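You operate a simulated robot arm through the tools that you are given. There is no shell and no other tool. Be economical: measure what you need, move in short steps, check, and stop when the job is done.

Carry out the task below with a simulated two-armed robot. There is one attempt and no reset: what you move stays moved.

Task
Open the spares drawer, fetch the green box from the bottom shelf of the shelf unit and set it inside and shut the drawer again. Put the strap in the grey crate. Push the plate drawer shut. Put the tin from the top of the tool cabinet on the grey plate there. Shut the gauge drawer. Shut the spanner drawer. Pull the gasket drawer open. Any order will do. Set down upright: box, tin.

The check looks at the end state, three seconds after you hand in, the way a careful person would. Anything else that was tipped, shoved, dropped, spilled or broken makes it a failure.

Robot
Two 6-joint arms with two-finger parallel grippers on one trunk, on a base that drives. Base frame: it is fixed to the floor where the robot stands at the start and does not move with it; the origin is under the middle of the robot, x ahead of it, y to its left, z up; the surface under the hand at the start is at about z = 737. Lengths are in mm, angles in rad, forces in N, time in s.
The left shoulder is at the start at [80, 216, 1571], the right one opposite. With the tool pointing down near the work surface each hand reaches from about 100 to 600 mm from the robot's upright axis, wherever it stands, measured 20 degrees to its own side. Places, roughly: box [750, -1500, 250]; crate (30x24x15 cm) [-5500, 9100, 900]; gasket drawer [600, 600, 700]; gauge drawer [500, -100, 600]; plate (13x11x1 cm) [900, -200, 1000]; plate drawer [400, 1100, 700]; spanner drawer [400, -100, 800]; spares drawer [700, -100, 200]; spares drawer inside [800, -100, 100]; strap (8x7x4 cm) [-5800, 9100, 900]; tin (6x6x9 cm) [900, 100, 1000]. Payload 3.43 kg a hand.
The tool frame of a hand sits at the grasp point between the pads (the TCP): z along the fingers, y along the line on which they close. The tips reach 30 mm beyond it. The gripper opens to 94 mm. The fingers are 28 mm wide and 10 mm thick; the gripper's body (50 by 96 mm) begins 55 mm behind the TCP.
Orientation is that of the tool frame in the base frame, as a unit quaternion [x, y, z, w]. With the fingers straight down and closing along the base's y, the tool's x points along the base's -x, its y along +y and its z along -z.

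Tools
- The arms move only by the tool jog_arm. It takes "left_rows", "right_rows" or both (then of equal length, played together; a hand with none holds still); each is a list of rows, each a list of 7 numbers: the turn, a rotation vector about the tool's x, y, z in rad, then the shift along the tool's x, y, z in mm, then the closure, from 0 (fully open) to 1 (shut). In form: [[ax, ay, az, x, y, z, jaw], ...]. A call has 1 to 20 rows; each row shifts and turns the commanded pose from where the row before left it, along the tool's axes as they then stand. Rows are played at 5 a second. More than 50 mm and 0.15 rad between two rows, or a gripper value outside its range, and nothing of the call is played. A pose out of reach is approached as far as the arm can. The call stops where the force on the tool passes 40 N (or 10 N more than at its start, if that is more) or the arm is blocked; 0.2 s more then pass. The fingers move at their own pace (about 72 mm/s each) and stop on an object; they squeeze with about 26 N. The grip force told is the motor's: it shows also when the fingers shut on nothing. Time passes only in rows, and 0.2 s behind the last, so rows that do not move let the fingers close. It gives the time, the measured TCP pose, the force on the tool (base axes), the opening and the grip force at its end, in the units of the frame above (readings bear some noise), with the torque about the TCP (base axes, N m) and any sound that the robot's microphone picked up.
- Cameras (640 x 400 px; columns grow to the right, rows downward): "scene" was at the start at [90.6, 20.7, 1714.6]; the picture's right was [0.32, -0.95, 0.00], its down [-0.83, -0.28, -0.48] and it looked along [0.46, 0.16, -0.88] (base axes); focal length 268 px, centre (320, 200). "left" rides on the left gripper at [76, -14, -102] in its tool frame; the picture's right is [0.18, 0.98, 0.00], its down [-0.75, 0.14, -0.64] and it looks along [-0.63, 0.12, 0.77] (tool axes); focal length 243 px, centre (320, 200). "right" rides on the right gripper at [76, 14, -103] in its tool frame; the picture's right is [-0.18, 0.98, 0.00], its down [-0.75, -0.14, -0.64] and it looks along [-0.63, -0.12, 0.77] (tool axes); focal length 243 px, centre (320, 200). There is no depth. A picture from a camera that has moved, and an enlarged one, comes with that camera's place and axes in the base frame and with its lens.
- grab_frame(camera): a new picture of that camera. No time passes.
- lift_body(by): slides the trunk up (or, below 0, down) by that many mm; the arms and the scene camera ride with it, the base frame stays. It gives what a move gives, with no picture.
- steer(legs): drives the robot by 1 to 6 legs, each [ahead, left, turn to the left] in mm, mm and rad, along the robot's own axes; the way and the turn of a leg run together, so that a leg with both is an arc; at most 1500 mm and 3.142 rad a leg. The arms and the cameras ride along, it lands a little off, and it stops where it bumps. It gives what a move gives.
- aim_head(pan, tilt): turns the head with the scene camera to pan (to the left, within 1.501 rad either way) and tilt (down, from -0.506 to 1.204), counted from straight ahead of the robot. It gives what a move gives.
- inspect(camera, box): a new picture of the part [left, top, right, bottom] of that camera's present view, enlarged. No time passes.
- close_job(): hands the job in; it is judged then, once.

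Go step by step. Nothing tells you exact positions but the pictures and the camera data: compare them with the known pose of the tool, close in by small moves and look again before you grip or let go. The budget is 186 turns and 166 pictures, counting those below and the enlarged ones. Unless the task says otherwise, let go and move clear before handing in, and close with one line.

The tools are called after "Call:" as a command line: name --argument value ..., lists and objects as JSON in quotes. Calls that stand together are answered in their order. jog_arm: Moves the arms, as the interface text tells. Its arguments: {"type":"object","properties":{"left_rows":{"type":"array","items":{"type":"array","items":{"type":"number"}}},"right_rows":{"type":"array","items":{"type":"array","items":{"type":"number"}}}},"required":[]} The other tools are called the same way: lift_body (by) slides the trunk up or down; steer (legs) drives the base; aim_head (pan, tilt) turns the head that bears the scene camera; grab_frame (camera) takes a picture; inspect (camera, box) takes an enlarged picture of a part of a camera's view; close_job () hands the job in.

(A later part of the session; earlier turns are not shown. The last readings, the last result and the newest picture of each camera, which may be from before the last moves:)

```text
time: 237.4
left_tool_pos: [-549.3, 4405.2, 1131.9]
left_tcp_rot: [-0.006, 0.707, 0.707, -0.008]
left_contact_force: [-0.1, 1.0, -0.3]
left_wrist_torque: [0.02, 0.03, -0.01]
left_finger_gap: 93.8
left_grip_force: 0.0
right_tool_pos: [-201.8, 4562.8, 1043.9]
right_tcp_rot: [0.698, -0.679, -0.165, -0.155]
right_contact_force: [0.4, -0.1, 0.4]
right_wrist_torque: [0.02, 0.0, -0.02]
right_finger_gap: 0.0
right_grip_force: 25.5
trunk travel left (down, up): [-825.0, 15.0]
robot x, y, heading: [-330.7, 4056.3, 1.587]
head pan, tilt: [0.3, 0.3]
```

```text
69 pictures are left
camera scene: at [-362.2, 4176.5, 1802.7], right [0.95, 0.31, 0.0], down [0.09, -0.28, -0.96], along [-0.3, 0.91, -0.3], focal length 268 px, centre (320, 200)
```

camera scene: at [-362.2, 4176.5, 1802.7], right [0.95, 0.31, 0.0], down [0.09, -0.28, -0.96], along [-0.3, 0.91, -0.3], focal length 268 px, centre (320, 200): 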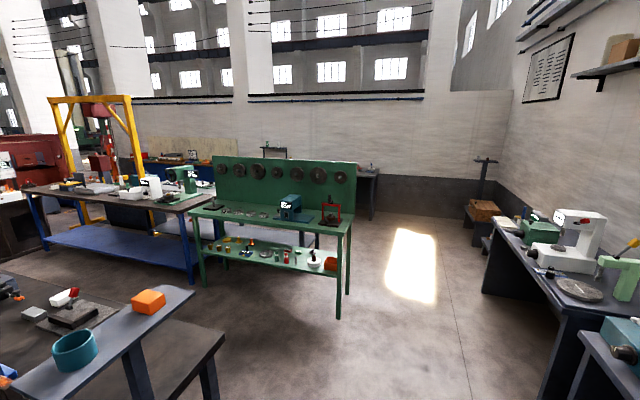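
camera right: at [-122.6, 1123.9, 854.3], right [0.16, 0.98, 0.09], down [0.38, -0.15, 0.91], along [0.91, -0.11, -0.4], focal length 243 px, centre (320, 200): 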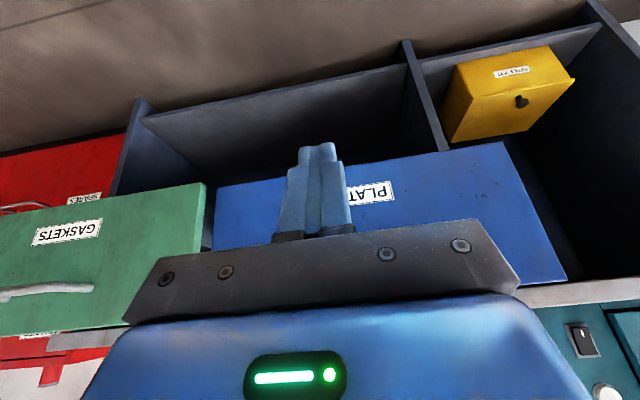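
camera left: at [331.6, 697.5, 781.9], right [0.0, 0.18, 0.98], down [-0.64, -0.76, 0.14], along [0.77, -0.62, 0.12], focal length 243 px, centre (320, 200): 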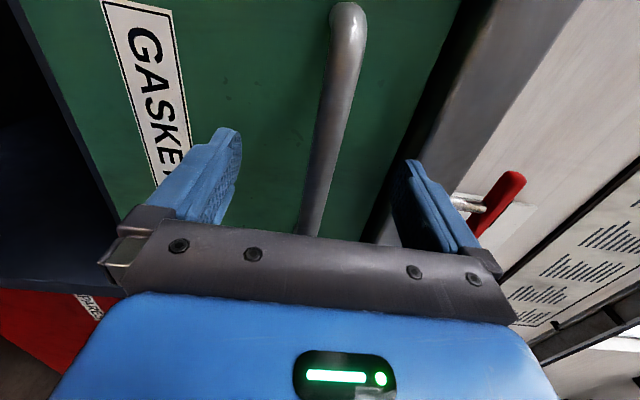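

The far blue bench at the back wall (left, behind the green table) is the likely target. I pass the green table on its right and look left.

Call:
steer --legs '[[0, 0, -0.016], [1500, 0, 0], [1500, 0, 0], [600, 0, 0]]'

Call:
aim_head --pan 0.9 --tilt 0.4

Call:
grab_frame --camera "scene"

Call:
aim_head --pan 1.5 --tilt 0.4

Call:
grab_frame --camera "scene"

```text
time: 255.0
left_tool_pos: [-433.9, 7980.2, 1131.9]
left_tcp_rot: [0.01, 0.706, 0.708, 0.008]
left_contact_force: [-0.4, -0.4, -0.4]
left_wrist_torque: [0.01, 0.02, 0.0]
left_finger_gap: 94.0
left_grip_force: 0.0
right_tool_pos: [-79.7, 8124.4, 1044.7]
right_tcp_rot: [-0.684, 0.694, 0.161, 0.157]
right_contact_force: [-0.1, 0.2, -0.2]
right_wrist_torque: [-0.01, -0.02, 0.02]
right_finger_gap: 0.2
right_grip_force: 26.0
trunk travel left (down, up): [-825.0, 15.0]
robot x, y, heading: [-231.1, 7623.3, 1.545]
head pan, tilt: [0.3, 0.3]
```

```text
time: 256.0
left_tool_pos: [-434.5, 7982.1, 1132.6]
left_tcp_rot: [0.009, 0.708, 0.707, 0.008]
left_contact_force: [0.1, -0.7, -0.6]
left_wrist_torque: [-0.01, 0.01, 0.03]
left_finger_gap: 94.0
left_grip_force: 0.2
right_tool_pos: [-80.8, 8125.3, 1043.1]
right_tcp_rot: [-0.684, 0.694, 0.16, 0.158]
right_contact_force: [-0.2, 0.6, 0.2]
right_wrist_torque: [0.0, 0.0, 0.03]
right_finger_gap: 0.5
right_grip_force: 25.5
trunk travel left (down, up): [-825.0, 15.0]
robot x, y, heading: [-228.9, 7625.2, 1.544]
head pan, tilt: [0.901, 0.4]
```

```text
68 pictures are left
camera scene: at [-302.9, 7715.2, 1793.4], right [0.64, 0.77, 0.0], down [0.3, -0.25, -0.92], along [-0.71, 0.59, -0.39], focal length 268 px, centre (320, 200)
```

scene: 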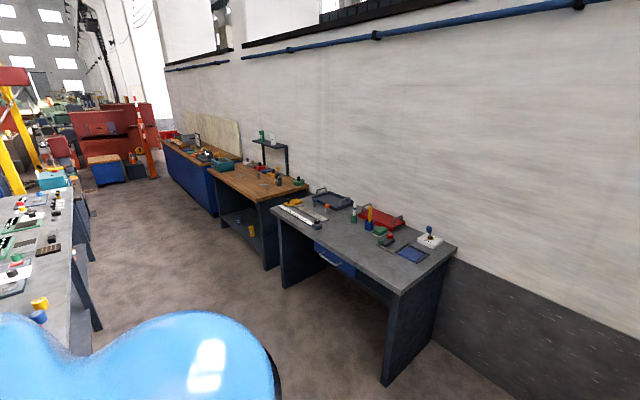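

```text
time: 257.0
left_tool_pos: [-434.9, 7981.3, 1131.5]
left_tcp_rot: [0.01, 0.707, 0.707, 0.008]
left_contact_force: [0.1, 0.0, -0.8]
left_wrist_torque: [-0.04, -0.01, 0.01]
left_finger_gap: 94.0
left_grip_force: 0.2
right_tool_pos: [-79.1, 8123.9, 1043.1]
right_tcp_rot: [-0.684, 0.694, 0.162, 0.158]
right_contact_force: [-0.4, -0.7, 0.3]
right_wrist_torque: [0.0, 0.03, 0.02]
right_finger_gap: 0.0
right_grip_force: 26.3
trunk travel left (down, up): [-825.0, 15.0]
robot x, y, heading: [-229.7, 7625.4, 1.544]
head pan, tilt: [1.499, 0.4]
```

```text
67 pictures are left
camera scene: at [-324.1, 7664.0, 1793.4], right [0.1, 1.0, 0.0], down [0.39, -0.04, -0.92], along [-0.92, 0.09, -0.39], focal length 268 px, centre (320, 200)
```

scene: 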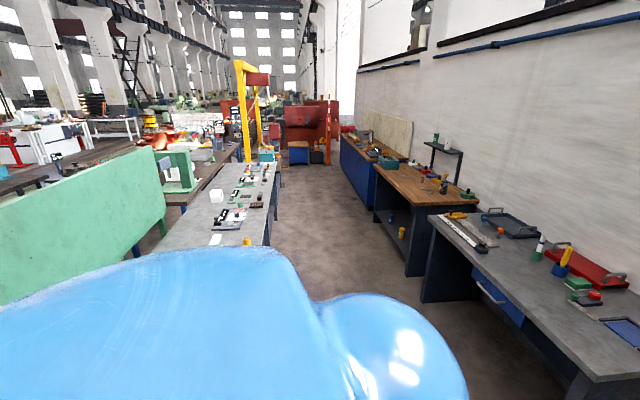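

An aisle (y≈7320…8700) runs left between tables and the wall benches; the blue wall bench at x≈−5600 holds the target. I move into the aisle and strafe left along it.

Call:
steer --legs '[[330, 0, 0.027], [0, 1500, 0], [0, 1500, 0]]'

Call:
aim_head --pan 1.2 --tilt 0.5

Call:
grab_frame --camera "scene"

```text
time: 273.5
left_tool_pos: [-3486.7, 8315.5, 1132.2]
left_tcp_rot: [0.001, 0.707, 0.707, -0.001]
left_contact_force: [0.2, 0.2, -0.6]
left_wrist_torque: [-0.02, 0.0, 0.03]
left_finger_gap: 93.8
left_grip_force: 0.1
right_tool_pos: [-3135.5, 8466.2, 1044.1]
right_tcp_rot: [0.692, -0.686, -0.163, -0.156]
right_contact_force: [0.3, 0.1, -0.3]
right_wrist_torque: [0.0, -0.02, 0.0]
right_finger_gap: 0.2
right_grip_force: 25.9
trunk travel left (down, up): [-825.0, 15.0]
robot x, y, heading: [-3273.6, 7964.3, 1.567]
head pan, tilt: [1.499, 0.4]
```

```text
time: 274.3
left_tool_pos: [-3488.2, 8314.6, 1132.4]
left_tcp_rot: [0.0, 0.707, 0.707, 0.0]
left_contact_force: [-0.3, -0.5, -0.3]
left_wrist_torque: [0.02, 0.0, -0.01]
left_finger_gap: 94.1
left_grip_force: 0.0
right_tool_pos: [-3137.0, 8466.0, 1043.5]
right_tcp_rot: [0.692, -0.685, -0.163, -0.156]
right_contact_force: [-0.6, 0.0, 0.4]
right_wrist_torque: [0.0, -0.01, -0.02]
right_finger_gap: 0.3
right_grip_force: 26.6
trunk travel left (down, up): [-825.0, 15.0]
robot x, y, heading: [-3273.8, 7962.7, 1.568]
head pan, tilt: [1.201, 0.499]
```

```text
66 pictures are left
camera scene: at [-3361.6, 8026.0, 1784.3], right [0.36, 0.93, 0.0], down [0.45, -0.17, -0.88], along [-0.82, 0.32, -0.48], focal length 268 px, centre (320, 200)
```

scene: 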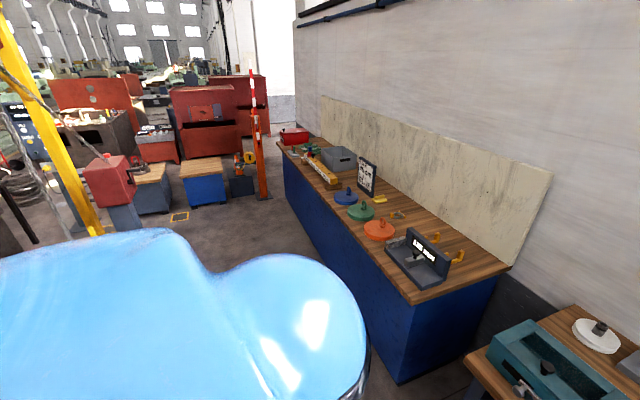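

The grey crate is visible on the blue bench. I continue left and stop in front of it.

Call:
steer --legs '[[0, 1400, 0], [0, 1220, 0]]'

Call:
aim_head --pan -0.2 --tilt 0.8

Call:
grab_frame --camera "scene"

```text
time: 286.9
left_tool_pos: [-6069.1, 8334.2, 1130.7]
left_tcp_rot: [0.01, 0.707, 0.707, 0.007]
left_contact_force: [-0.2, -0.1, -0.5]
left_wrist_torque: [0.02, 0.02, 0.01]
left_finger_gap: 94.3
left_grip_force: 0.0
right_tool_pos: [-5714.4, 8476.9, 1043.1]
right_tcp_rot: [-0.684, 0.694, 0.161, 0.158]
right_contact_force: [0.1, 0.2, 0.0]
right_wrist_torque: [0.01, -0.01, 0.02]
right_finger_gap: 0.1
right_grip_force: 26.2
trunk travel left (down, up): [-825.0, 15.0]
robot x, y, heading: [-5861.0, 7976.8, 1.542]
head pan, tilt: [1.201, 0.499]
```

```text
time: 288.4
left_tool_pos: [-6070.0, 8334.8, 1132.1]
left_tcp_rot: [0.009, 0.707, 0.707, 0.008]
left_contact_force: [-0.2, -0.3, -0.1]
left_wrist_torque: [0.02, -0.01, 0.0]
left_finger_gap: 94.0
left_grip_force: 0.1
right_tool_pos: [-5714.5, 8477.0, 1044.2]
right_tcp_rot: [-0.685, 0.693, 0.16, 0.157]
right_contact_force: [-0.4, -0.3, 0.4]
right_wrist_torque: [0.03, -0.02, 0.0]
right_finger_gap: 0.0
right_grip_force: 26.0
trunk travel left (down, up): [-825.0, 15.0]
robot x, y, heading: [-5867.8, 7981.0, 1.544]
head pan, tilt: [-0.201, 0.799]
```

```text
65 pictures are left
camera scene: at [-5848.9, 8086.0, 1758.3], right [0.97, -0.22, 0.0], down [-0.16, -0.7, -0.7], along [0.16, 0.68, -0.72], focal length 268 px, centre (320, 200)
```

scene: 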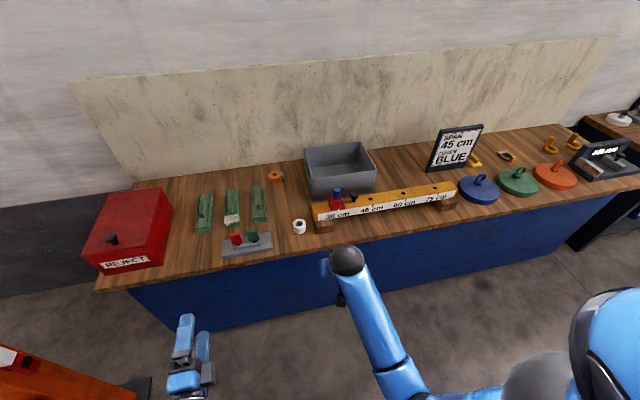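

The crate is near (−5520,9050). The orange item near (−5828,9109) fits the strap's given place; I zoom in.

Call:
inspect --camera "scene" --box '[170, 130, 410, 280]'

Call:
inspect --camera "scene" --box '[250, 155, 310, 195]'

```text
2.67 times, centred on (290, 205) of scene
camera zoom: at [-5848.9, 8086.0, 1758.3], right [0.97, -0.22, 0.0], down [-0.16, -0.7, -0.7], along [0.16, 0.68, -0.72], focal length 714 px, centre (400, 187)
```

zoom: 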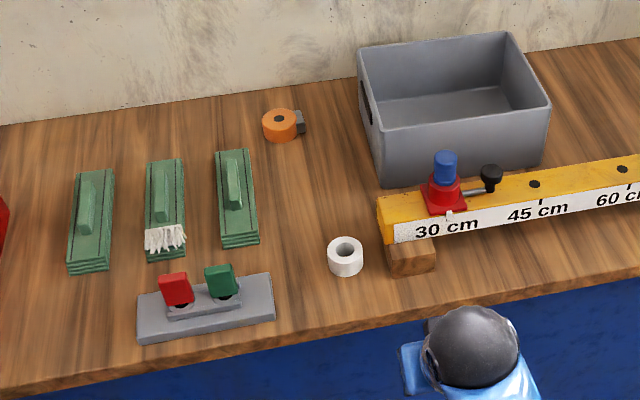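

```text
10.00 times, centred on (280, 175) of scene
camera zoom: at [-5848.9, 8086.0, 1758.3], right [0.97, -0.22, 0.0], down [-0.16, -0.7, -0.7], along [0.16, 0.68, -0.72], focal length 2677 px, centre (720, 450)
```

zoom: 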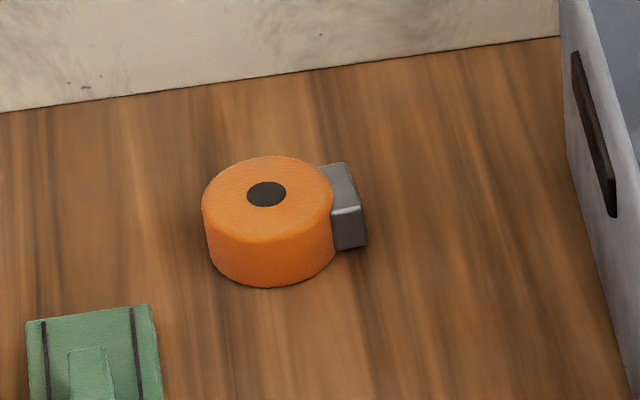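

It is a coiled orange strap with a buckle on its right. I square the robot, set the right tool vertical and roll it 90° so the fingers close front-to-back, clear of the buckle.

Call:
steer --legs '[[0, 0, 0.027]]'

Call:
jog_arm --right_rows '[[0, 0.12, 0, 0, 0, 0, 0], [0, 0.12, 0, 0, 0, 0, 0], [0, 0.12, 0, 0, 0, 0, 0], [0, 0.105, 0, 0, 0, 0, 0], [0, 0, 0.143, 0, 0, 0, 0], [0, 0, 0.143, 0, 0, 0, 0], [0, 0, 0.143, 0, 0, 0, 0], [0, 0, 0.143, 0, 0, 0, 0], [0, 0, 0.143, 0, 0, 0, 0], [0, 0, 0.143, 0, 0, 0, 0], [0, 0, 0.143, 0, 0, 0, 0], [0, 0, 0.143, 0, 0, 0, 0], [0, 0, 0.143, 0, 0, 0, 0], [0, 0, 0.143, 0, 0, 0, 0], [0, 0, 0.141, 0, 0, 0, 0]]'

Call:
grab_frame --camera "scene"

Call:
lift_body --by -150

Call:
grab_frame --camera "scene"

```text
time: 289.2
left_tool_pos: [-6079.9, 8328.8, 1131.8]
left_tcp_rot: [0.0, 0.708, 0.706, -0.002]
left_contact_force: [-0.7, 1.0, 0.1]
left_wrist_torque: [0.01, 0.01, -0.02]
left_finger_gap: 93.8
left_grip_force: 0.1
right_tool_pos: [-5728.6, 8481.3, 1042.9]
right_tcp_rot: [0.694, -0.684, -0.163, -0.155]
right_contact_force: [1.0, 0.9, 0.5]
right_wrist_torque: [0.01, 0.01, -0.02]
right_finger_gap: 0.1
right_grip_force: 25.9
trunk travel left (down, up): [-825.0, 15.0]
robot x, y, heading: [-5869.9, 7978.5, 1.575]
head pan, tilt: [-0.201, 0.799]
```

```text
time: 292.4
left_tool_pos: [-6079.5, 8328.9, 1132.1]
left_tcp_rot: [0.0, 0.707, 0.708, -0.003]
left_contact_force: [0.5, 0.0, 0.4]
left_wrist_torque: [-0.01, -0.01, 0.0]
left_finger_gap: 94.2
left_grip_force: 0.0
right_tool_pos: [-5728.5, 8479.9, 1042.8]
right_tcp_rot: [-0.005, 1.0, -0.006, -0.003]
right_contact_force: [-0.1, 0.6, -0.3]
right_wrist_torque: [0.02, -0.03, -0.01]
right_finger_gap: 94.2
right_grip_force: 0.1
trunk travel left (down, up): [-825.0, 15.0]
robot x, y, heading: [-5863.6, 7979.4, 1.574]
head pan, tilt: [-0.201, 0.799]
```

```text
62 pictures are left
camera scene: at [-5851.7, 8086.5, 1758.3], right [0.98, -0.2, 0.0], down [-0.14, -0.7, -0.7], along [0.14, 0.68, -0.72], focal length 268 px, centre (320, 200)
```

scene: 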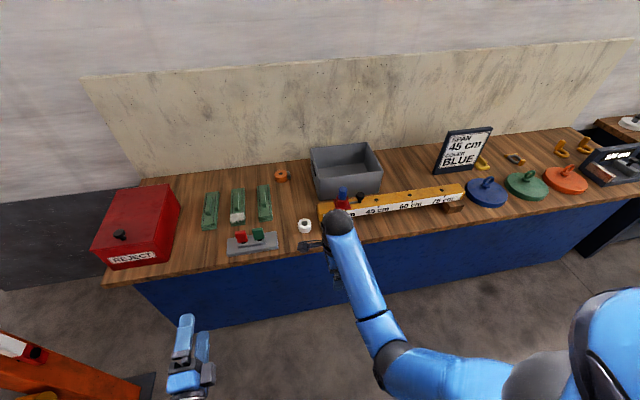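

```text
time: 294.1
left_tool_pos: [-6079.9, 8328.9, 982.4]
left_tcp_rot: [0.001, 0.707, 0.707, -0.002]
left_contact_force: [-0.5, 0.0, -0.8]
left_wrist_torque: [0.0, 0.04, -0.05]
left_finger_gap: 93.8
left_grip_force: 0.1
right_tool_pos: [-5728.8, 8481.4, 894.4]
right_tcp_rot: [-0.008, 1.0, -0.006, -0.003]
right_contact_force: [-0.1, -0.2, 0.7]
right_wrist_torque: [-0.01, 0.03, 0.01]
right_finger_gap: 94.1
right_grip_force: 0.0
trunk travel left (down, up): [-675.0, 165.0]
robot x, y, heading: [-5863.1, 7982.0, 1.574]
head pan, tilt: [-0.201, 0.799]
```

```text
61 pictures are left
camera scene: at [-5851.7, 8086.4, 1608.4], right [0.98, -0.2, 0.0], down [-0.14, -0.7, -0.7], along [0.14, 0.68, -0.72], focal length 268 px, centre (320, 200)
```

scene: 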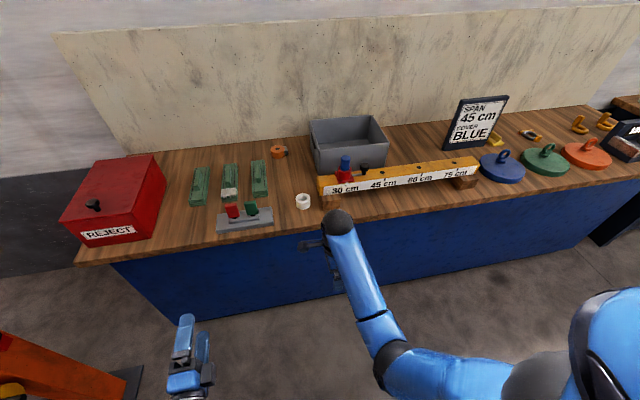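

Call:
inspect --camera "scene" --box '[240, 105, 400, 205]'

```text
4.00 times, centred on (320, 155) of scene
camera zoom: at [-5851.7, 8086.4, 1608.4], right [0.98, -0.2, 0.0], down [-0.14, -0.7, -0.7], along [0.14, 0.68, -0.72], focal length 1071 px, centre (320, 380)
```

zoom: 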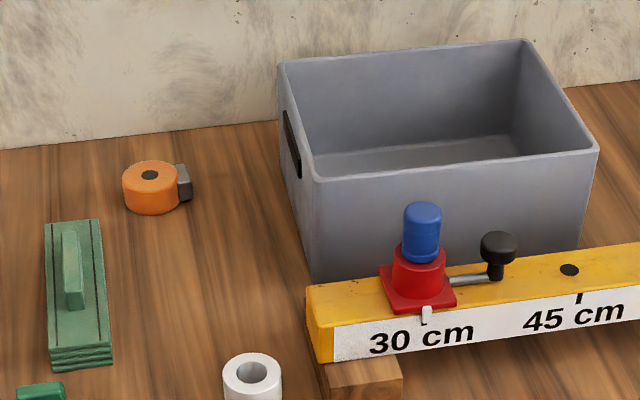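

Stereo: bench top z≈882, strap centre ≈(−5841,9087), crate rim x −5690…−5423, y 8877…9090, z≈1032. I raise and extend the right hand, then drive toward the bench.

Call:
jog_arm --right_rows '[[0, 0, 0, 19, 25, -35, 0], [0, 0, 0, 19, 25, -35, 0], [0, 0, 0, 19, 25, -35, 0], [0, 0, 0, 19, 25, -35, 0], [0, 0, 0, 19, 25, -35, 0], [0, 0, 0, 17, 25, -35, 0]]' --left_rows '[[0, 0, 0, 0, 0, 0, 1], [0, 0, 0, 0, 0, 0, 1], [0, 0, 0, 0, 0, 0, 1], [0, 0, 0, 0, 0, 0, 1], [0, 0, 0, 0, 0, 0, 1], [0, 0, 0, 0, 0, 0, 1]]'

Call:
steer --legs '[[380, 0, 0]]'

Call:
grab_frame --camera "right"

Call:
grab_frame --camera "scene"

```text
time: 295.6
left_tool_pos: [-6079.2, 8329.0, 981.7]
left_tcp_rot: [-0.001, 0.708, 0.706, -0.002]
left_contact_force: [0.0, -0.2, 0.2]
left_wrist_torque: [-0.02, -0.01, -0.02]
left_finger_gap: 0.1
left_grip_force: 25.7
right_tool_pos: [-5850.7, 8655.9, 1061.1]
right_tcp_rot: [-0.009, 1.0, -0.007, -0.004]
right_contact_force: [0.4, 0.0, 0.1]
right_wrist_torque: [0.01, -0.01, -0.01]
right_finger_gap: 94.0
right_grip_force: 0.1
right hand out of reach, approached as far as the arm can: row 1, 2, 3, 4
trunk travel left (down, up): [-675.0, 165.0]
robot x, y, heading: [-5865.3, 7976.8, 1.575]
head pan, tilt: [-0.201, 0.799]
```

```text
time: 298.0
left_tool_pos: [-6080.8, 8712.9, 983.0]
left_tcp_rot: [-0.002, 0.707, 0.707, -0.003]
left_contact_force: [0.3, 0.0, -0.5]
left_wrist_torque: [-0.03, 0.02, 0.02]
left_finger_gap: 0.3
left_grip_force: 26.1
right_tool_pos: [-5851.7, 9040.0, 1062.4]
right_tcp_rot: [-0.008, 1.0, -0.006, -0.004]
right_contact_force: [0.4, -1.5, 0.7]
right_wrist_torque: [0.01, 0.03, -0.01]
right_finger_gap: 93.9
right_grip_force: 0.0
trunk travel left (down, up): [-675.0, 165.0]
robot x, y, heading: [-5867.0, 8363.1, 1.572]
head pan, tilt: [-0.201, 0.799]
```

```text
59 pictures are left
camera right: at [-5928.8, 9053.3, 1165.2], right [0.17, 0.99, -0.01], down [0.76, -0.12, 0.64], along [0.63, -0.12, -0.77], focal length 243 px, centre (320, 200)
```

right: 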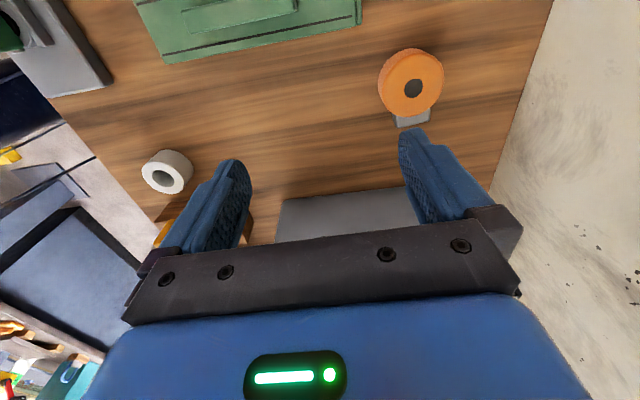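

```text
58 pictures are left
camera scene: at [-5852.8, 8470.0, 1608.6], right [0.98, -0.2, 0.0], down [-0.14, -0.7, -0.7], along [0.14, 0.68, -0.72], focal length 268 px, centre (320, 200)
```

scene: 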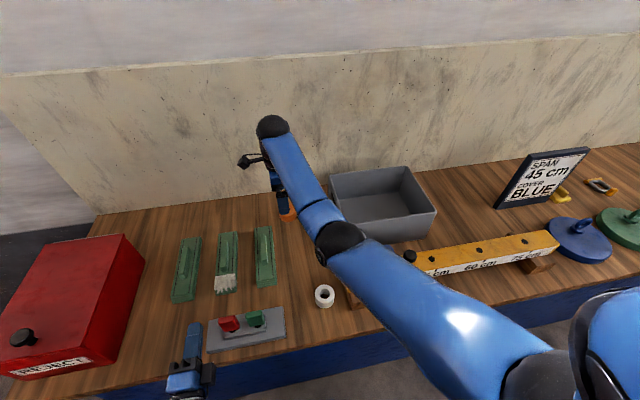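

From the wrist camera the strap centre is about (−5851,9123). I drive 60 mm nearer and lower to check alignment.

Call:
steer --legs '[[60, 0, 0]]'

Call:
jog_arm --right_rows '[[0, 0, 0, 0, 10, 0, 0], [0, 0, 0, 0, 10, 30, 0], [0, 0, 0, 0, 0, 40, 0]]'

Call:
grab_frame --camera "right"

```text
time: 298.9
left_tool_pos: [-6081.5, 8765.6, 984.1]
left_tcp_rot: [-0.001, 0.705, 0.709, -0.003]
left_contact_force: [-0.1, -0.3, 0.0]
left_wrist_torque: [-0.01, 0.0, 0.02]
left_finger_gap: 0.2
left_grip_force: 25.9
right_tool_pos: [-5853.0, 9092.5, 1065.0]
right_tcp_rot: [-0.009, 1.0, -0.001, -0.004]
right_contact_force: [-0.6, -0.6, 0.0]
right_wrist_torque: [0.07, 0.02, -0.01]
right_finger_gap: 94.0
right_grip_force: 0.0
trunk travel left (down, up): [-675.0, 165.0]
robot x, y, heading: [-5866.7, 8420.3, 1.574]
head pan, tilt: [-0.201, 0.799]
```

```text
time: 299.8
left_tool_pos: [-6080.5, 8772.9, 980.6]
left_tcp_rot: [0.0, 0.707, 0.707, -0.003]
left_contact_force: [-0.6, 0.1, 0.6]
left_wrist_torque: [-0.02, 0.02, 0.03]
left_finger_gap: 0.0
left_grip_force: 26.0
right_tool_pos: [-5852.4, 9120.7, 989.8]
right_tcp_rot: [-0.009, 1.0, -0.007, -0.004]
right_contact_force: [-0.1, 0.1, 0.0]
right_wrist_torque: [-0.02, -0.01, 0.01]
right_finger_gap: 93.9
right_grip_force: 0.0
trunk travel left (down, up): [-675.0, 165.0]
robot x, y, heading: [-5869.8, 8423.5, 1.572]
head pan, tilt: [-0.201, 0.799]
```

```text
57 pictures are left
camera right: at [-5928.3, 9134.3, 1093.3], right [0.17, 0.99, -0.01], down [0.76, -0.12, 0.64], along [0.63, -0.12, -0.77], focal length 243 px, centre (320, 200)
```

right: 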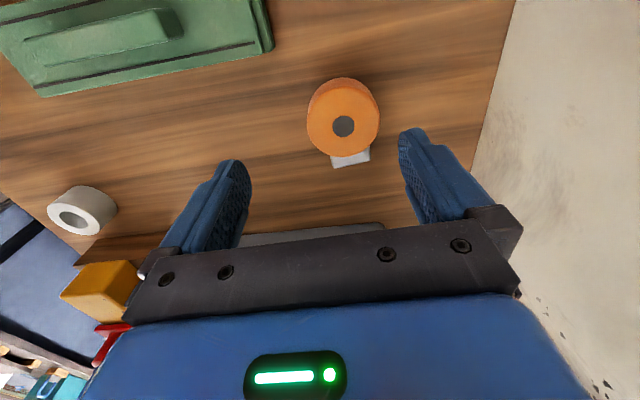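

Two wrist views agree on: strap centre (−5838,9137), top z≈882, so bench z≈842. I correct x/y and go lower.

Call:
jog_arm --right_rows '[[0, 0, 0, -15, 16, 0, 0], [0, 0, 0, 0, 0, 30, 0], [0, 0, 0, 0, 0, 30, 0]]'

Call:
grab_frame --camera "right"

```text
time: 300.6
left_tool_pos: [-6081.3, 8773.2, 981.1]
left_tcp_rot: [-0.001, 0.707, 0.707, -0.002]
left_contact_force: [0.0, 0.5, -0.2]
left_wrist_torque: [0.02, 0.0, -0.01]
left_finger_gap: 0.1
left_grip_force: 26.6
right_tool_pos: [-5836.1, 9127.0, 933.0]
right_tcp_rot: [-0.009, 1.0, -0.004, -0.004]
right_contact_force: [0.1, -0.4, 0.3]
right_wrist_torque: [0.0, 0.02, -0.02]
right_finger_gap: 94.2
right_grip_force: 0.1
right hand out of reach, approached as far as the arm can: row 3
trunk travel left (down, up): [-675.0, 165.0]
robot x, y, heading: [-5867.1, 8422.1, 1.572]
head pan, tilt: [-0.201, 0.799]
```

```text
56 pictures are left
camera right: at [-5912.7, 9140.2, 1036.1], right [0.17, 0.99, -0.01], down [0.76, -0.12, 0.64], along [0.63, -0.11, -0.77], focal length 243 px, centre (320, 200)
```

right: 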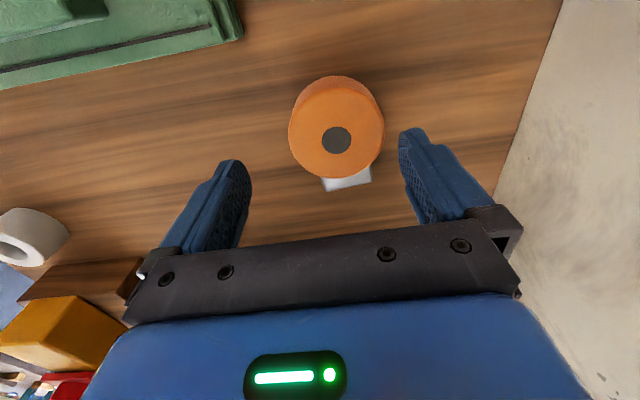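

The right arm needs the trunk lower, so first I raise the left hand to keep it clear of the bench items.

Call:
jog_arm --left_rows '[[0, 0, 0, 0, 40, 0, 1], [0, 0, 0, 0, 40, 0, 1], [0, 0, 0, 0, 40, 0, 1]]'

Call:
grab_frame --camera "scene"

```text
time: 301.4
left_tool_pos: [-6085.7, 8772.1, 1082.1]
left_tcp_rot: [0.0, 0.707, 0.707, -0.002]
left_contact_force: [-0.8, -0.1, -0.6]
left_wrist_torque: [0.01, 0.0, 0.02]
left_finger_gap: 0.1
left_grip_force: 25.9
left hand out of reach, approached as far as the arm can: row 2, 3
right_tool_pos: [-5834.2, 9126.1, 933.2]
right_tcp_rot: [-0.009, 1.0, -0.005, -0.004]
right_contact_force: [0.4, -0.8, -0.4]
right_wrist_torque: [-0.03, -0.03, 0.03]
right_finger_gap: 94.1
right_grip_force: 0.1
trunk travel left (down, up): [-675.0, 165.0]
robot x, y, heading: [-5865.8, 8422.0, 1.577]
head pan, tilt: [-0.201, 0.799]
```

```text
55 pictures are left
camera scene: at [-5852.1, 8530.2, 1608.3], right [0.98, -0.2, 0.0], down [-0.14, -0.7, -0.7], along [0.14, 0.68, -0.72], focal length 268 px, centre (320, 200)
```

scene: 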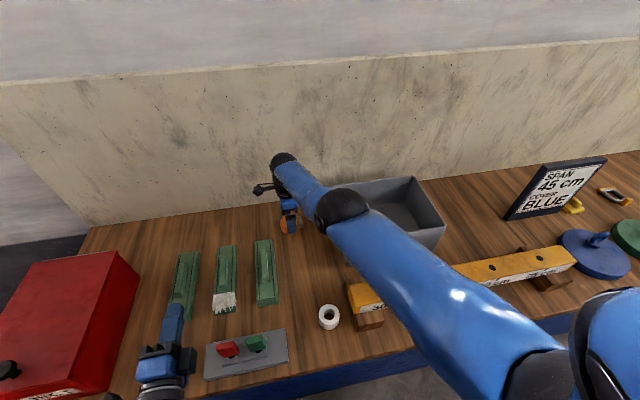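

Call:
jog_arm --right_rows '[[0, 0, 0, 0, 0, -35, 0], [0, 0, 0, 0, 0, -35, 0]]'

Call:
lift_body --by -90

Call:
jog_arm --right_rows '[[0, 0, 0, 0, 5, 0, 0], [0, 0, 0, 0, 5, 0, 0]]'

Call:
grab_frame --camera "right"

```text
time: 301.9
left_tool_pos: [-6085.9, 8773.1, 1082.4]
left_tcp_rot: [0.0, 0.707, 0.707, -0.003]
left_contact_force: [0.0, 0.1, -0.8]
left_wrist_torque: [0.04, 0.0, 0.02]
left_finger_gap: 0.0
left_grip_force: 25.9
right_tool_pos: [-5841.1, 9139.6, 1000.6]
right_tcp_rot: [-0.009, 1.0, -0.006, -0.003]
right_contact_force: [0.5, 0.7, -0.9]
right_wrist_torque: [0.01, 0.0, 0.01]
right_finger_gap: 94.2
right_grip_force: 0.1
right hand out of reach, approached as far as the arm can: row 1, 2
trunk travel left (down, up): [-675.0, 165.0]
robot x, y, heading: [-5865.5, 8419.9, 1.575]
head pan, tilt: [-0.201, 0.799]
```

```text
time: 303.2
left_tool_pos: [-6086.7, 8774.3, 993.5]
left_tcp_rot: [0.0, 0.707, 0.707, -0.003]
left_contact_force: [-0.2, -0.2, 0.3]
left_wrist_torque: [0.0, -0.01, -0.01]
left_finger_gap: 0.0
left_grip_force: 26.0
right_tool_pos: [-5840.4, 9139.5, 908.7]
right_tcp_rot: [-0.008, 1.0, -0.006, -0.004]
right_contact_force: [-0.5, 0.2, -0.5]
right_wrist_torque: [-0.02, 0.01, 0.02]
right_finger_gap: 94.0
right_grip_force: 0.0
trunk travel left (down, up): [-585.0, 255.0]
robot x, y, heading: [-5867.1, 8420.0, 1.573]
head pan, tilt: [-0.201, 0.799]
```

```text
time: 303.8
left_tool_pos: [-6085.7, 8773.0, 992.3]
left_tcp_rot: [0.001, 0.706, 0.708, -0.002]
left_contact_force: [0.0, 0.8, -0.5]
left_wrist_torque: [0.0, 0.01, 0.05]
left_finger_gap: 0.2
left_grip_force: 26.2
right_tool_pos: [-5837.1, 9140.8, 910.0]
right_tcp_rot: [-0.009, 1.0, -0.006, -0.003]
right_contact_force: [0.5, 0.3, -0.3]
right_wrist_torque: [0.0, 0.02, 0.03]
right_finger_gap: 93.8
right_grip_force: 0.0
right hand out of reach, approached as far as the arm can: row 1, 2
trunk travel left (down, up): [-585.0, 255.0]
robot x, y, heading: [-5863.7, 8422.5, 1.577]
head pan, tilt: [-0.201, 0.799]
```

```text
54 pictures are left
camera right: at [-5915.4, 9153.9, 1013.0], right [0.17, 0.99, -0.01], down [0.76, -0.12, 0.64], along [0.63, -0.12, -0.77], focal length 243 px, centre (320, 200)
```

right: 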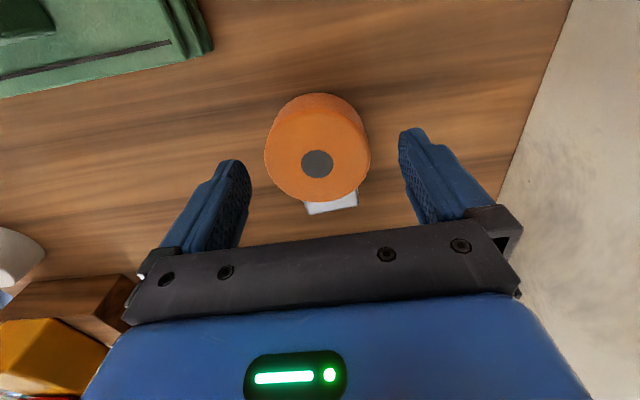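

Centred within 4 mm. I lower with the trunk in small amounts to fingertip height just above the bench.

Call:
jog_arm --right_rows '[[0, 0, 0, 0, -4, 0, 0]]'

Call:
lift_body --by -26

Call:
grab_frame --camera "right"

```text
time: 304.2
left_tool_pos: [-6086.4, 8774.1, 993.1]
left_tcp_rot: [0.0, 0.707, 0.707, -0.003]
left_contact_force: [-0.5, -0.8, -0.3]
left_wrist_torque: [-0.01, 0.04, -0.01]
left_finger_gap: 0.0
left_grip_force: 26.0
right_tool_pos: [-5838.2, 9139.6, 910.5]
right_tcp_rot: [-0.009, 1.0, -0.006, -0.004]
right_contact_force: [0.4, -0.8, -0.2]
right_wrist_torque: [0.0, -0.02, 0.01]
right_finger_gap: 94.2
right_grip_force: 0.0
right hand out of reach, approached as far as the arm can: row 1
trunk travel left (down, up): [-585.0, 255.0]
robot x, y, heading: [-5870.7, 8423.7, 1.576]
head pan, tilt: [-0.201, 0.799]
```

```text
time: 304.9
left_tool_pos: [-6086.0, 8773.6, 967.1]
left_tcp_rot: [0.0, 0.707, 0.707, -0.002]
left_contact_force: [0.9, -0.4, 0.2]
left_wrist_torque: [-0.02, 0.03, 0.01]
left_finger_gap: 0.0
left_grip_force: 26.6
right_tool_pos: [-5838.6, 9140.9, 884.5]
right_tcp_rot: [-0.008, 1.0, -0.006, -0.004]
right_contact_force: [-0.4, 0.8, 0.9]
right_wrist_torque: [0.01, 0.01, 0.01]
right_finger_gap: 94.0
right_grip_force: 0.1
trunk travel left (down, up): [-559.0, 281.0]
robot x, y, heading: [-5870.3, 8423.9, 1.571]
head pan, tilt: [-0.201, 0.799]
```

```text
53 pictures are left
camera right: at [-5915.5, 9153.8, 987.0], right [0.17, 0.99, -0.01], down [0.76, -0.12, 0.64], along [0.63, -0.12, -0.77], focal length 243 px, centre (320, 200)
```

right: 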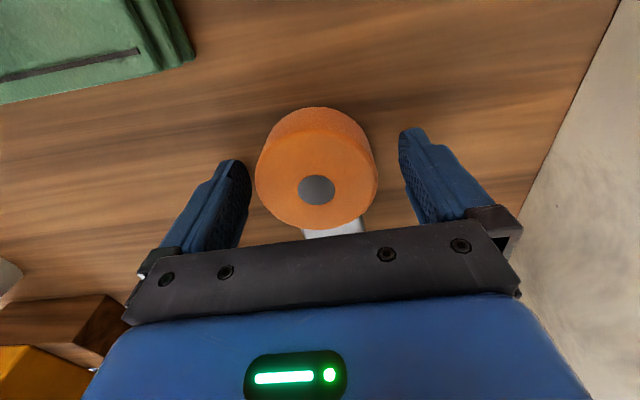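

Call:
lift_body --by -6

Call:
jog_arm --right_rows '[[0, 0, 0, 0, 0, 0, 0.5], [0, 0, 0, 0, 0, 0, 1], [0, 0, 0, 0, 0, 0, 1], [0, 0, 0, 0, 0, 0, 1], [0, 0, 0, 0, 0, 0, 1]]'

Call:
grab_frame --camera "right"

```text
time: 305.5
left_tool_pos: [-6085.1, 8772.0, 962.5]
left_tcp_rot: [0.0, 0.707, 0.707, -0.002]
left_contact_force: [0.2, 0.0, -0.1]
left_wrist_torque: [0.01, 0.0, -0.01]
left_finger_gap: 0.0
left_grip_force: 26.1
right_tool_pos: [-5838.6, 9139.4, 880.6]
right_tcp_rot: [-0.007, 1.0, -0.004, -0.003]
right_contact_force: [1.5, 0.0, 10.0]
right_wrist_torque: [0.53, -0.14, -0.03]
right_finger_gap: 93.3
right_grip_force: 0.0
trunk travel left (down, up): [-553.0, 287.0]
robot x, y, heading: [-5866.7, 8419.4, 1.57]
head pan, tilt: [-0.201, 0.799]
```

```text
time: 306.7
left_tool_pos: [-6085.8, 8773.3, 960.9]
left_tcp_rot: [-0.001, 0.707, 0.707, -0.003]
left_contact_force: [0.0, -0.2, -0.7]
left_wrist_torque: [0.0, 0.01, -0.03]
left_finger_gap: 0.0
left_grip_force: 26.0
right_tool_pos: [-5840.5, 9141.5, 880.0]
right_tcp_rot: [-0.008, 1.0, -0.005, -0.004]
right_contact_force: [1.0, 14.1, 18.6]
right_wrist_torque: [1.2, -0.22, 0.13]
right_finger_gap: 65.3
right_grip_force: 26.2
trunk travel left (down, up): [-553.0, 287.0]
robot x, y, heading: [-5868.1, 8424.2, 1.576]
head pan, tilt: [-0.201, 0.799]
```

```text
52 pictures are left
camera right: at [-5915.7, 9154.2, 983.4], right [0.17, 0.99, -0.01], down [0.76, -0.12, 0.64], along [0.63, -0.11, -0.77], focal length 243 px, centre (320, 200)
```

right: 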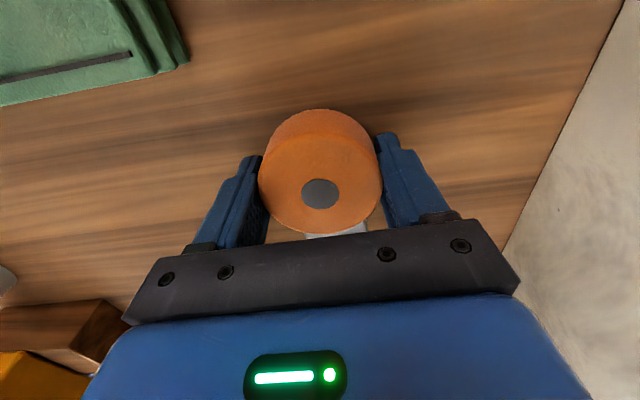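

Gripped (65 mm). I lift with the trunk, then carry it to the crate by driving right and back.

Call:
lift_body --by 210

Call:
grab_frame --camera "right"

Call:
steer --legs '[[-90, 0, 0], [0, -300, 0]]'

Call:
grab_frame --camera "right"

Call:
grab_frame --camera "scene"

```text
time: 308.9
left_tool_pos: [-6087.5, 8773.5, 1170.2]
left_tcp_rot: [0.001, 0.707, 0.707, -0.002]
left_contact_force: [-0.1, 0.6, -0.1]
left_wrist_torque: [-0.02, 0.02, 0.0]
left_finger_gap: 0.0
left_grip_force: 25.8
right_tool_pos: [-5839.5, 9141.6, 1088.1]
right_tcp_rot: [-0.009, 1.0, -0.007, -0.004]
right_contact_force: [1.0, 0.4, -2.0]
right_wrist_torque: [0.0, 0.04, -0.03]
right_finger_gap: 65.1
right_grip_force: 26.1
trunk travel left (down, up): [-763.0, 77.0]
robot x, y, heading: [-5867.2, 8425.6, 1.578]
head pan, tilt: [-0.201, 0.799]
```

```text
51 pictures are left
camera right: at [-5915.5, 9154.3, 1190.5], right [0.17, 0.99, -0.01], down [0.76, -0.12, 0.64], along [0.63, -0.12, -0.77], focal length 243 px, centre (320, 200)
```

right: 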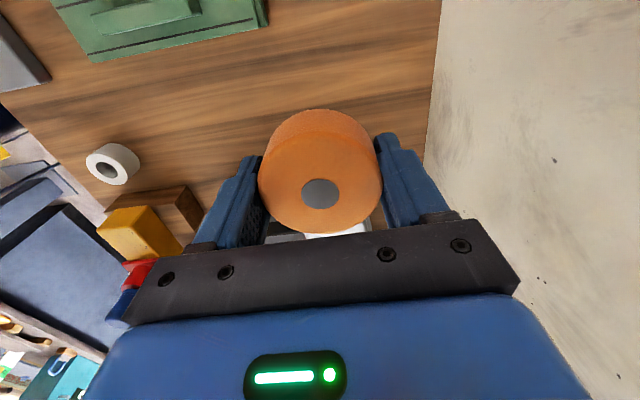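

```text
time: 311.7
left_tool_pos: [-5786.0, 8684.1, 1170.6]
left_tcp_rot: [-0.001, 0.708, 0.706, -0.001]
left_contact_force: [-0.4, 0.6, -0.1]
left_wrist_torque: [0.0, -0.02, -0.03]
left_finger_gap: 0.0
left_grip_force: 25.9
right_tool_pos: [-5539.6, 9050.4, 1088.4]
right_tcp_rot: [-0.008, 1.0, -0.006, -0.003]
right_contact_force: [-1.1, 0.1, -1.8]
right_wrist_torque: [0.0, 0.0, 0.0]
right_finger_gap: 65.0
right_grip_force: 26.0
trunk travel left (down, up): [-763.0, 77.0]
robot x, y, heading: [-5563.4, 8330.4, 1.578]
head pan, tilt: [-0.201, 0.799]
```

```text
50 pictures are left
camera right: at [-5615.1, 9063.0, 1191.3], right [0.17, 0.99, -0.01], down [0.76, -0.12, 0.64], along [0.63, -0.12, -0.77], focal length 243 px, centre (320, 200)
```

right: 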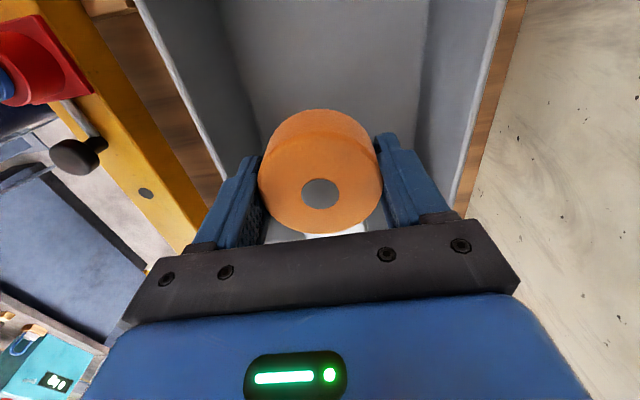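

```text
49 pictures are left
camera scene: at [-5553.3, 8439.3, 1696.4], right [0.98, -0.2, 0.0], down [-0.14, -0.7, -0.7], along [0.14, 0.68, -0.72], focal length 268 px, centre (320, 200)
```

scene: 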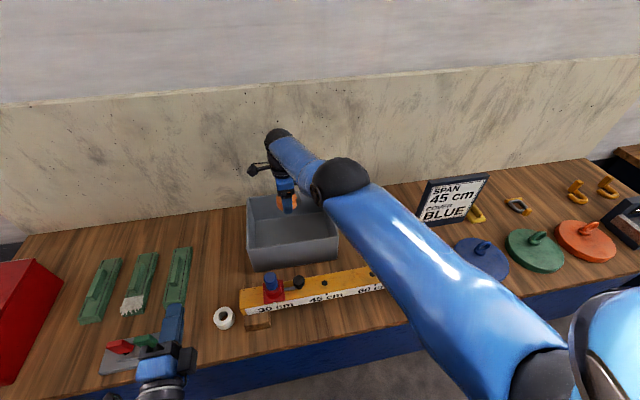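

The strap hangs over the crate's middle. I lower into it with the trunk.

Call:
lift_body --by -160

Call:
grab_frame --camera "right"

Call:
grab_frame --camera "scene"

```text
time: 313.5
left_tool_pos: [-5783.9, 8684.3, 1011.1]
left_tcp_rot: [0.0, 0.707, 0.707, -0.002]
left_contact_force: [0.0, -0.4, -0.1]
left_wrist_torque: [0.05, 0.01, 0.0]
left_finger_gap: 0.0
left_grip_force: 26.0
right_tool_pos: [-5536.8, 9051.1, 928.9]
right_tcp_rot: [-0.009, 1.0, -0.006, -0.003]
right_contact_force: [-0.3, -0.1, -2.6]
right_wrist_torque: [0.01, 0.02, -0.03]
right_finger_gap: 65.2
right_grip_force: 25.5
trunk travel left (down, up): [-603.0, 237.0]
robot x, y, heading: [-5562.0, 8331.4, 1.574]
head pan, tilt: [-0.201, 0.799]
```

```text
48 pictures are left
camera right: at [-5612.7, 9063.8, 1030.9], right [0.17, 0.99, -0.01], down [0.76, -0.12, 0.64], along [0.63, -0.12, -0.77], focal length 243 px, centre (320, 200)
```

right: 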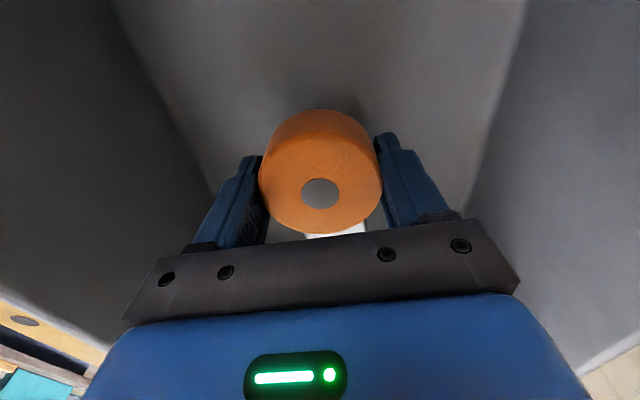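

```text
47 pictures are left
camera scene: at [-5549.8, 8440.5, 1536.4], right [0.98, -0.2, 0.0], down [-0.14, -0.7, -0.7], along [0.14, 0.68, -0.72], focal length 268 px, centre (320, 200)
```

scene: 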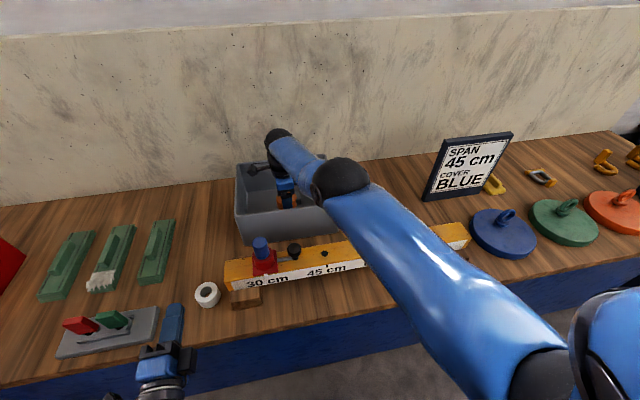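

Call:
lift_body --by -34

Call:
lift_body --by -4

```text
time: 314.3
left_tool_pos: [-5781.8, 8683.7, 977.3]
left_tcp_rot: [0.0, 0.707, 0.707, -0.003]
left_contact_force: [-0.2, 1.2, -0.7]
left_wrist_torque: [0.0, 0.0, 0.01]
left_finger_gap: 0.0
left_grip_force: 26.5
right_tool_pos: [-5535.9, 9048.8, 895.0]
right_tcp_rot: [-0.009, 1.0, -0.007, -0.004]
right_contact_force: [0.3, -0.3, -1.8]
right_wrist_torque: [0.0, -0.03, -0.02]
right_finger_gap: 65.4
right_grip_force: 26.2
trunk travel left (down, up): [-569.0, 271.0]
robot x, y, heading: [-5564.2, 8331.5, 1.573]
head pan, tilt: [-0.201, 0.799]
```

```text
time: 314.8
left_tool_pos: [-5782.4, 8683.4, 972.4]
left_tcp_rot: [0.0, 0.708, 0.706, -0.002]
left_contact_force: [-0.5, -0.4, -0.2]
left_wrist_torque: [0.03, -0.03, 0.04]
left_finger_gap: 0.0
left_grip_force: 26.1
right_tool_pos: [-5535.8, 9050.2, 890.7]
right_tcp_rot: [-0.009, 1.0, -0.006, -0.003]
right_contact_force: [-0.2, 1.0, 2.2]
right_wrist_torque: [0.14, -0.01, -0.03]
right_finger_gap: 65.2
right_grip_force: 26.0
trunk travel left (down, up): [-565.0, 275.0]
robot x, y, heading: [-5567.4, 8333.3, 1.569]
head pan, tilt: [-0.201, 0.799]
```

Contact with the crate floor. I open the fingers and rise out.

Call:
jog_arm --right_rows '[[0, 0, 0, 0, 0, 0, 0.5], [0, 0, 0, 0, 0, 0, 0.1], [0, 0, 0, 0, 0, 0, 0], [0, 0, 0, 0, 0, 0, 0]]'

Call:
lift_body --by 230

Call:
grab_frame --camera "right"

Call:
steer --legs '[[-450, 0, 0]]'

Call:
grab_frame --camera "scene"

```text
time: 315.8
left_tool_pos: [-5782.2, 8682.3, 974.8]
left_tcp_rot: [0.0, 0.707, 0.707, -0.002]
left_contact_force: [-0.2, 0.2, 0.2]
left_wrist_torque: [-0.02, 0.01, -0.02]
left_finger_gap: 0.0
left_grip_force: 26.5
right_tool_pos: [-5536.4, 9050.1, 890.7]
right_tcp_rot: [-0.009, 1.0, -0.006, -0.004]
right_contact_force: [-0.4, -1.6, 3.7]
right_wrist_torque: [0.14, -0.01, 0.03]
right_finger_gap: 92.7
right_grip_force: 0.1
trunk travel left (down, up): [-565.0, 275.0]
robot x, y, heading: [-5563.2, 8331.5, 1.576]
head pan, tilt: [-0.201, 0.799]
```

```text
time: 318.2
left_tool_pos: [-5783.3, 8682.3, 1203.2]
left_tcp_rot: [0.001, 0.707, 0.707, -0.002]
left_contact_force: [0.6, -0.3, 0.1]
left_wrist_torque: [-0.02, 0.01, 0.0]
left_finger_gap: 0.0
left_grip_force: 26.1
right_tool_pos: [-5536.4, 9050.4, 1119.7]
right_tcp_rot: [-0.008, 1.0, -0.006, -0.003]
right_contact_force: [-0.7, -0.7, 0.0]
right_wrist_torque: [0.01, 0.01, 0.01]
right_finger_gap: 94.2
right_grip_force: 0.1
trunk travel left (down, up): [-795.0, 45.0]
robot x, y, heading: [-5562.0, 8330.7, 1.568]
head pan, tilt: [-0.201, 0.799]
```

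```text
46 pictures are left
camera right: at [-5612.6, 9063.7, 1222.8], right [0.17, 0.99, -0.01], down [0.76, -0.12, 0.64], along [0.63, -0.12, -0.77], focal length 243 px, centre (320, 200)
```

right: 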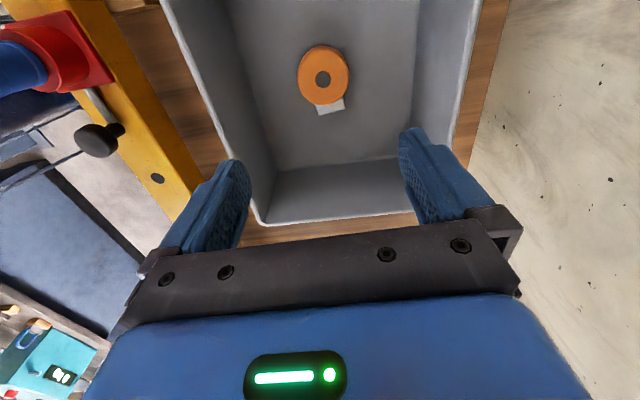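

```text
time: 321.0
left_tool_pos: [-5781.7, 8233.7, 1202.2]
left_tcp_rot: [0.002, 0.707, 0.707, 0.0]
left_contact_force: [-0.2, 1.1, 0.5]
left_wrist_torque: [0.04, 0.01, -0.01]
left_finger_gap: 0.4
left_grip_force: 25.8
right_tool_pos: [-5533.0, 8597.6, 1119.5]
right_tcp_rot: [-0.007, 1.0, -0.008, -0.003]
right_contact_force: [-0.4, -0.3, -0.4]
right_wrist_torque: [-0.01, 0.0, 0.02]
right_finger_gap: 93.9
right_grip_force: 0.1
trunk travel left (down, up): [-795.0, 45.0]
robot x, y, heading: [-5563.4, 7878.5, 1.571]
head pan, tilt: [-0.201, 0.799]
```

```text
45 pictures are left
camera scene: at [-5548.9, 7989.5, 1728.0], right [0.98, -0.2, 0.0], down [-0.14, -0.7, -0.7], along [0.14, 0.68, -0.72], focal length 268 px, centre (320, 200)
```

scene: 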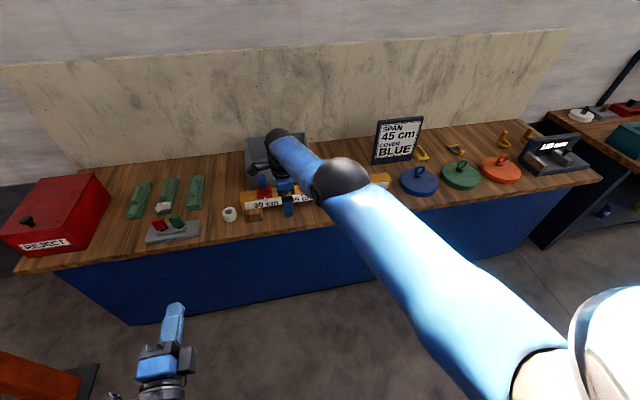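

The strap lies in the crate. As a last check I look back across the hall at the drawers.

Call:
steer --legs '[[0, 0, -1.0]]'

Call:
aim_head --pan -1.4 --tilt 0.1

Call:
grab_frame --camera "scene"

```text
time: 323.9
left_tool_pos: [-5384.7, 8252.3, 1202.1]
left_tcp_rot: [0.338, 0.621, 0.621, 0.338]
left_contact_force: [0.2, 0.0, 0.6]
left_wrist_torque: [0.01, 0.02, -0.03]
left_finger_gap: 0.0
left_grip_force: 25.8
right_tool_pos: [-4943.4, 8241.4, 1120.7]
right_tcp_rot: [0.472, 0.882, -0.003, -0.006]
right_contact_force: [-0.4, -0.5, 0.0]
right_wrist_torque: [0.01, 0.02, -0.03]
right_finger_gap: 93.9
right_grip_force: 0.0
trunk travel left (down, up): [-795.0, 45.0]
robot x, y, heading: [-5564.6, 7877.1, 0.576]
head pan, tilt: [-0.201, 0.799]
```

```text
time: 325.3
left_tool_pos: [-5384.6, 8251.9, 1202.8]
left_tcp_rot: [0.339, 0.62, 0.622, 0.336]
left_contact_force: [-0.4, -0.7, 0.5]
left_wrist_torque: [0.01, -0.01, -0.03]
left_finger_gap: 0.0
left_grip_force: 25.7
right_tool_pos: [-4942.7, 8241.9, 1119.6]
right_tcp_rot: [0.471, 0.882, -0.003, -0.006]
right_contact_force: [-0.3, -0.5, 0.7]
right_wrist_torque: [0.0, -0.02, 0.02]
right_finger_gap: 94.0
right_grip_force: 0.0
trunk travel left (down, up): [-795.0, 45.0]
robot x, y, heading: [-5564.2, 7878.0, 0.571]
head pan, tilt: [-1.4, 0.099]
```

```text
44 pictures are left
camera scene: at [-5477.4, 7825.7, 1791.3], right [-0.74, -0.68, 0.0], down [-0.07, 0.07, -0.99], along [0.67, -0.73, -0.1], focal length 268 px, centre (320, 200)
```

scene: 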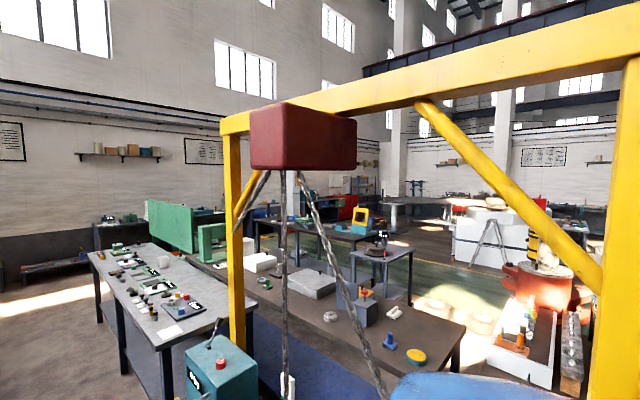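

Call:
inspect --camera "scene" --box '[280, 165, 400, 240]'

```text
5.33 times, centred on (340, 202) of scene
camera zoom: at [-5477.4, 7825.7, 1791.3], right [-0.74, -0.68, 0.0], down [-0.07, 0.07, -0.99], along [0.67, -0.73, -0.1], focal length 1428 px, centre (213, 187)
```

zoom: 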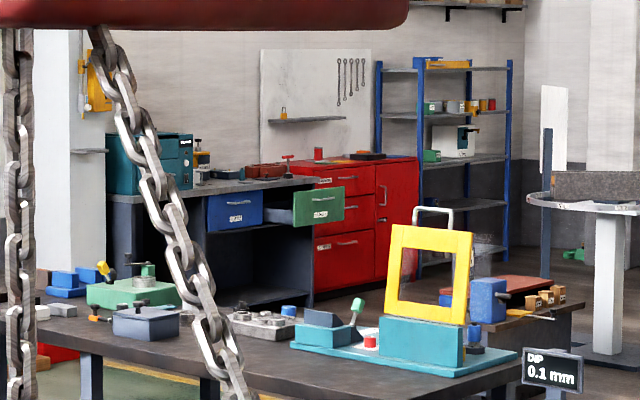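

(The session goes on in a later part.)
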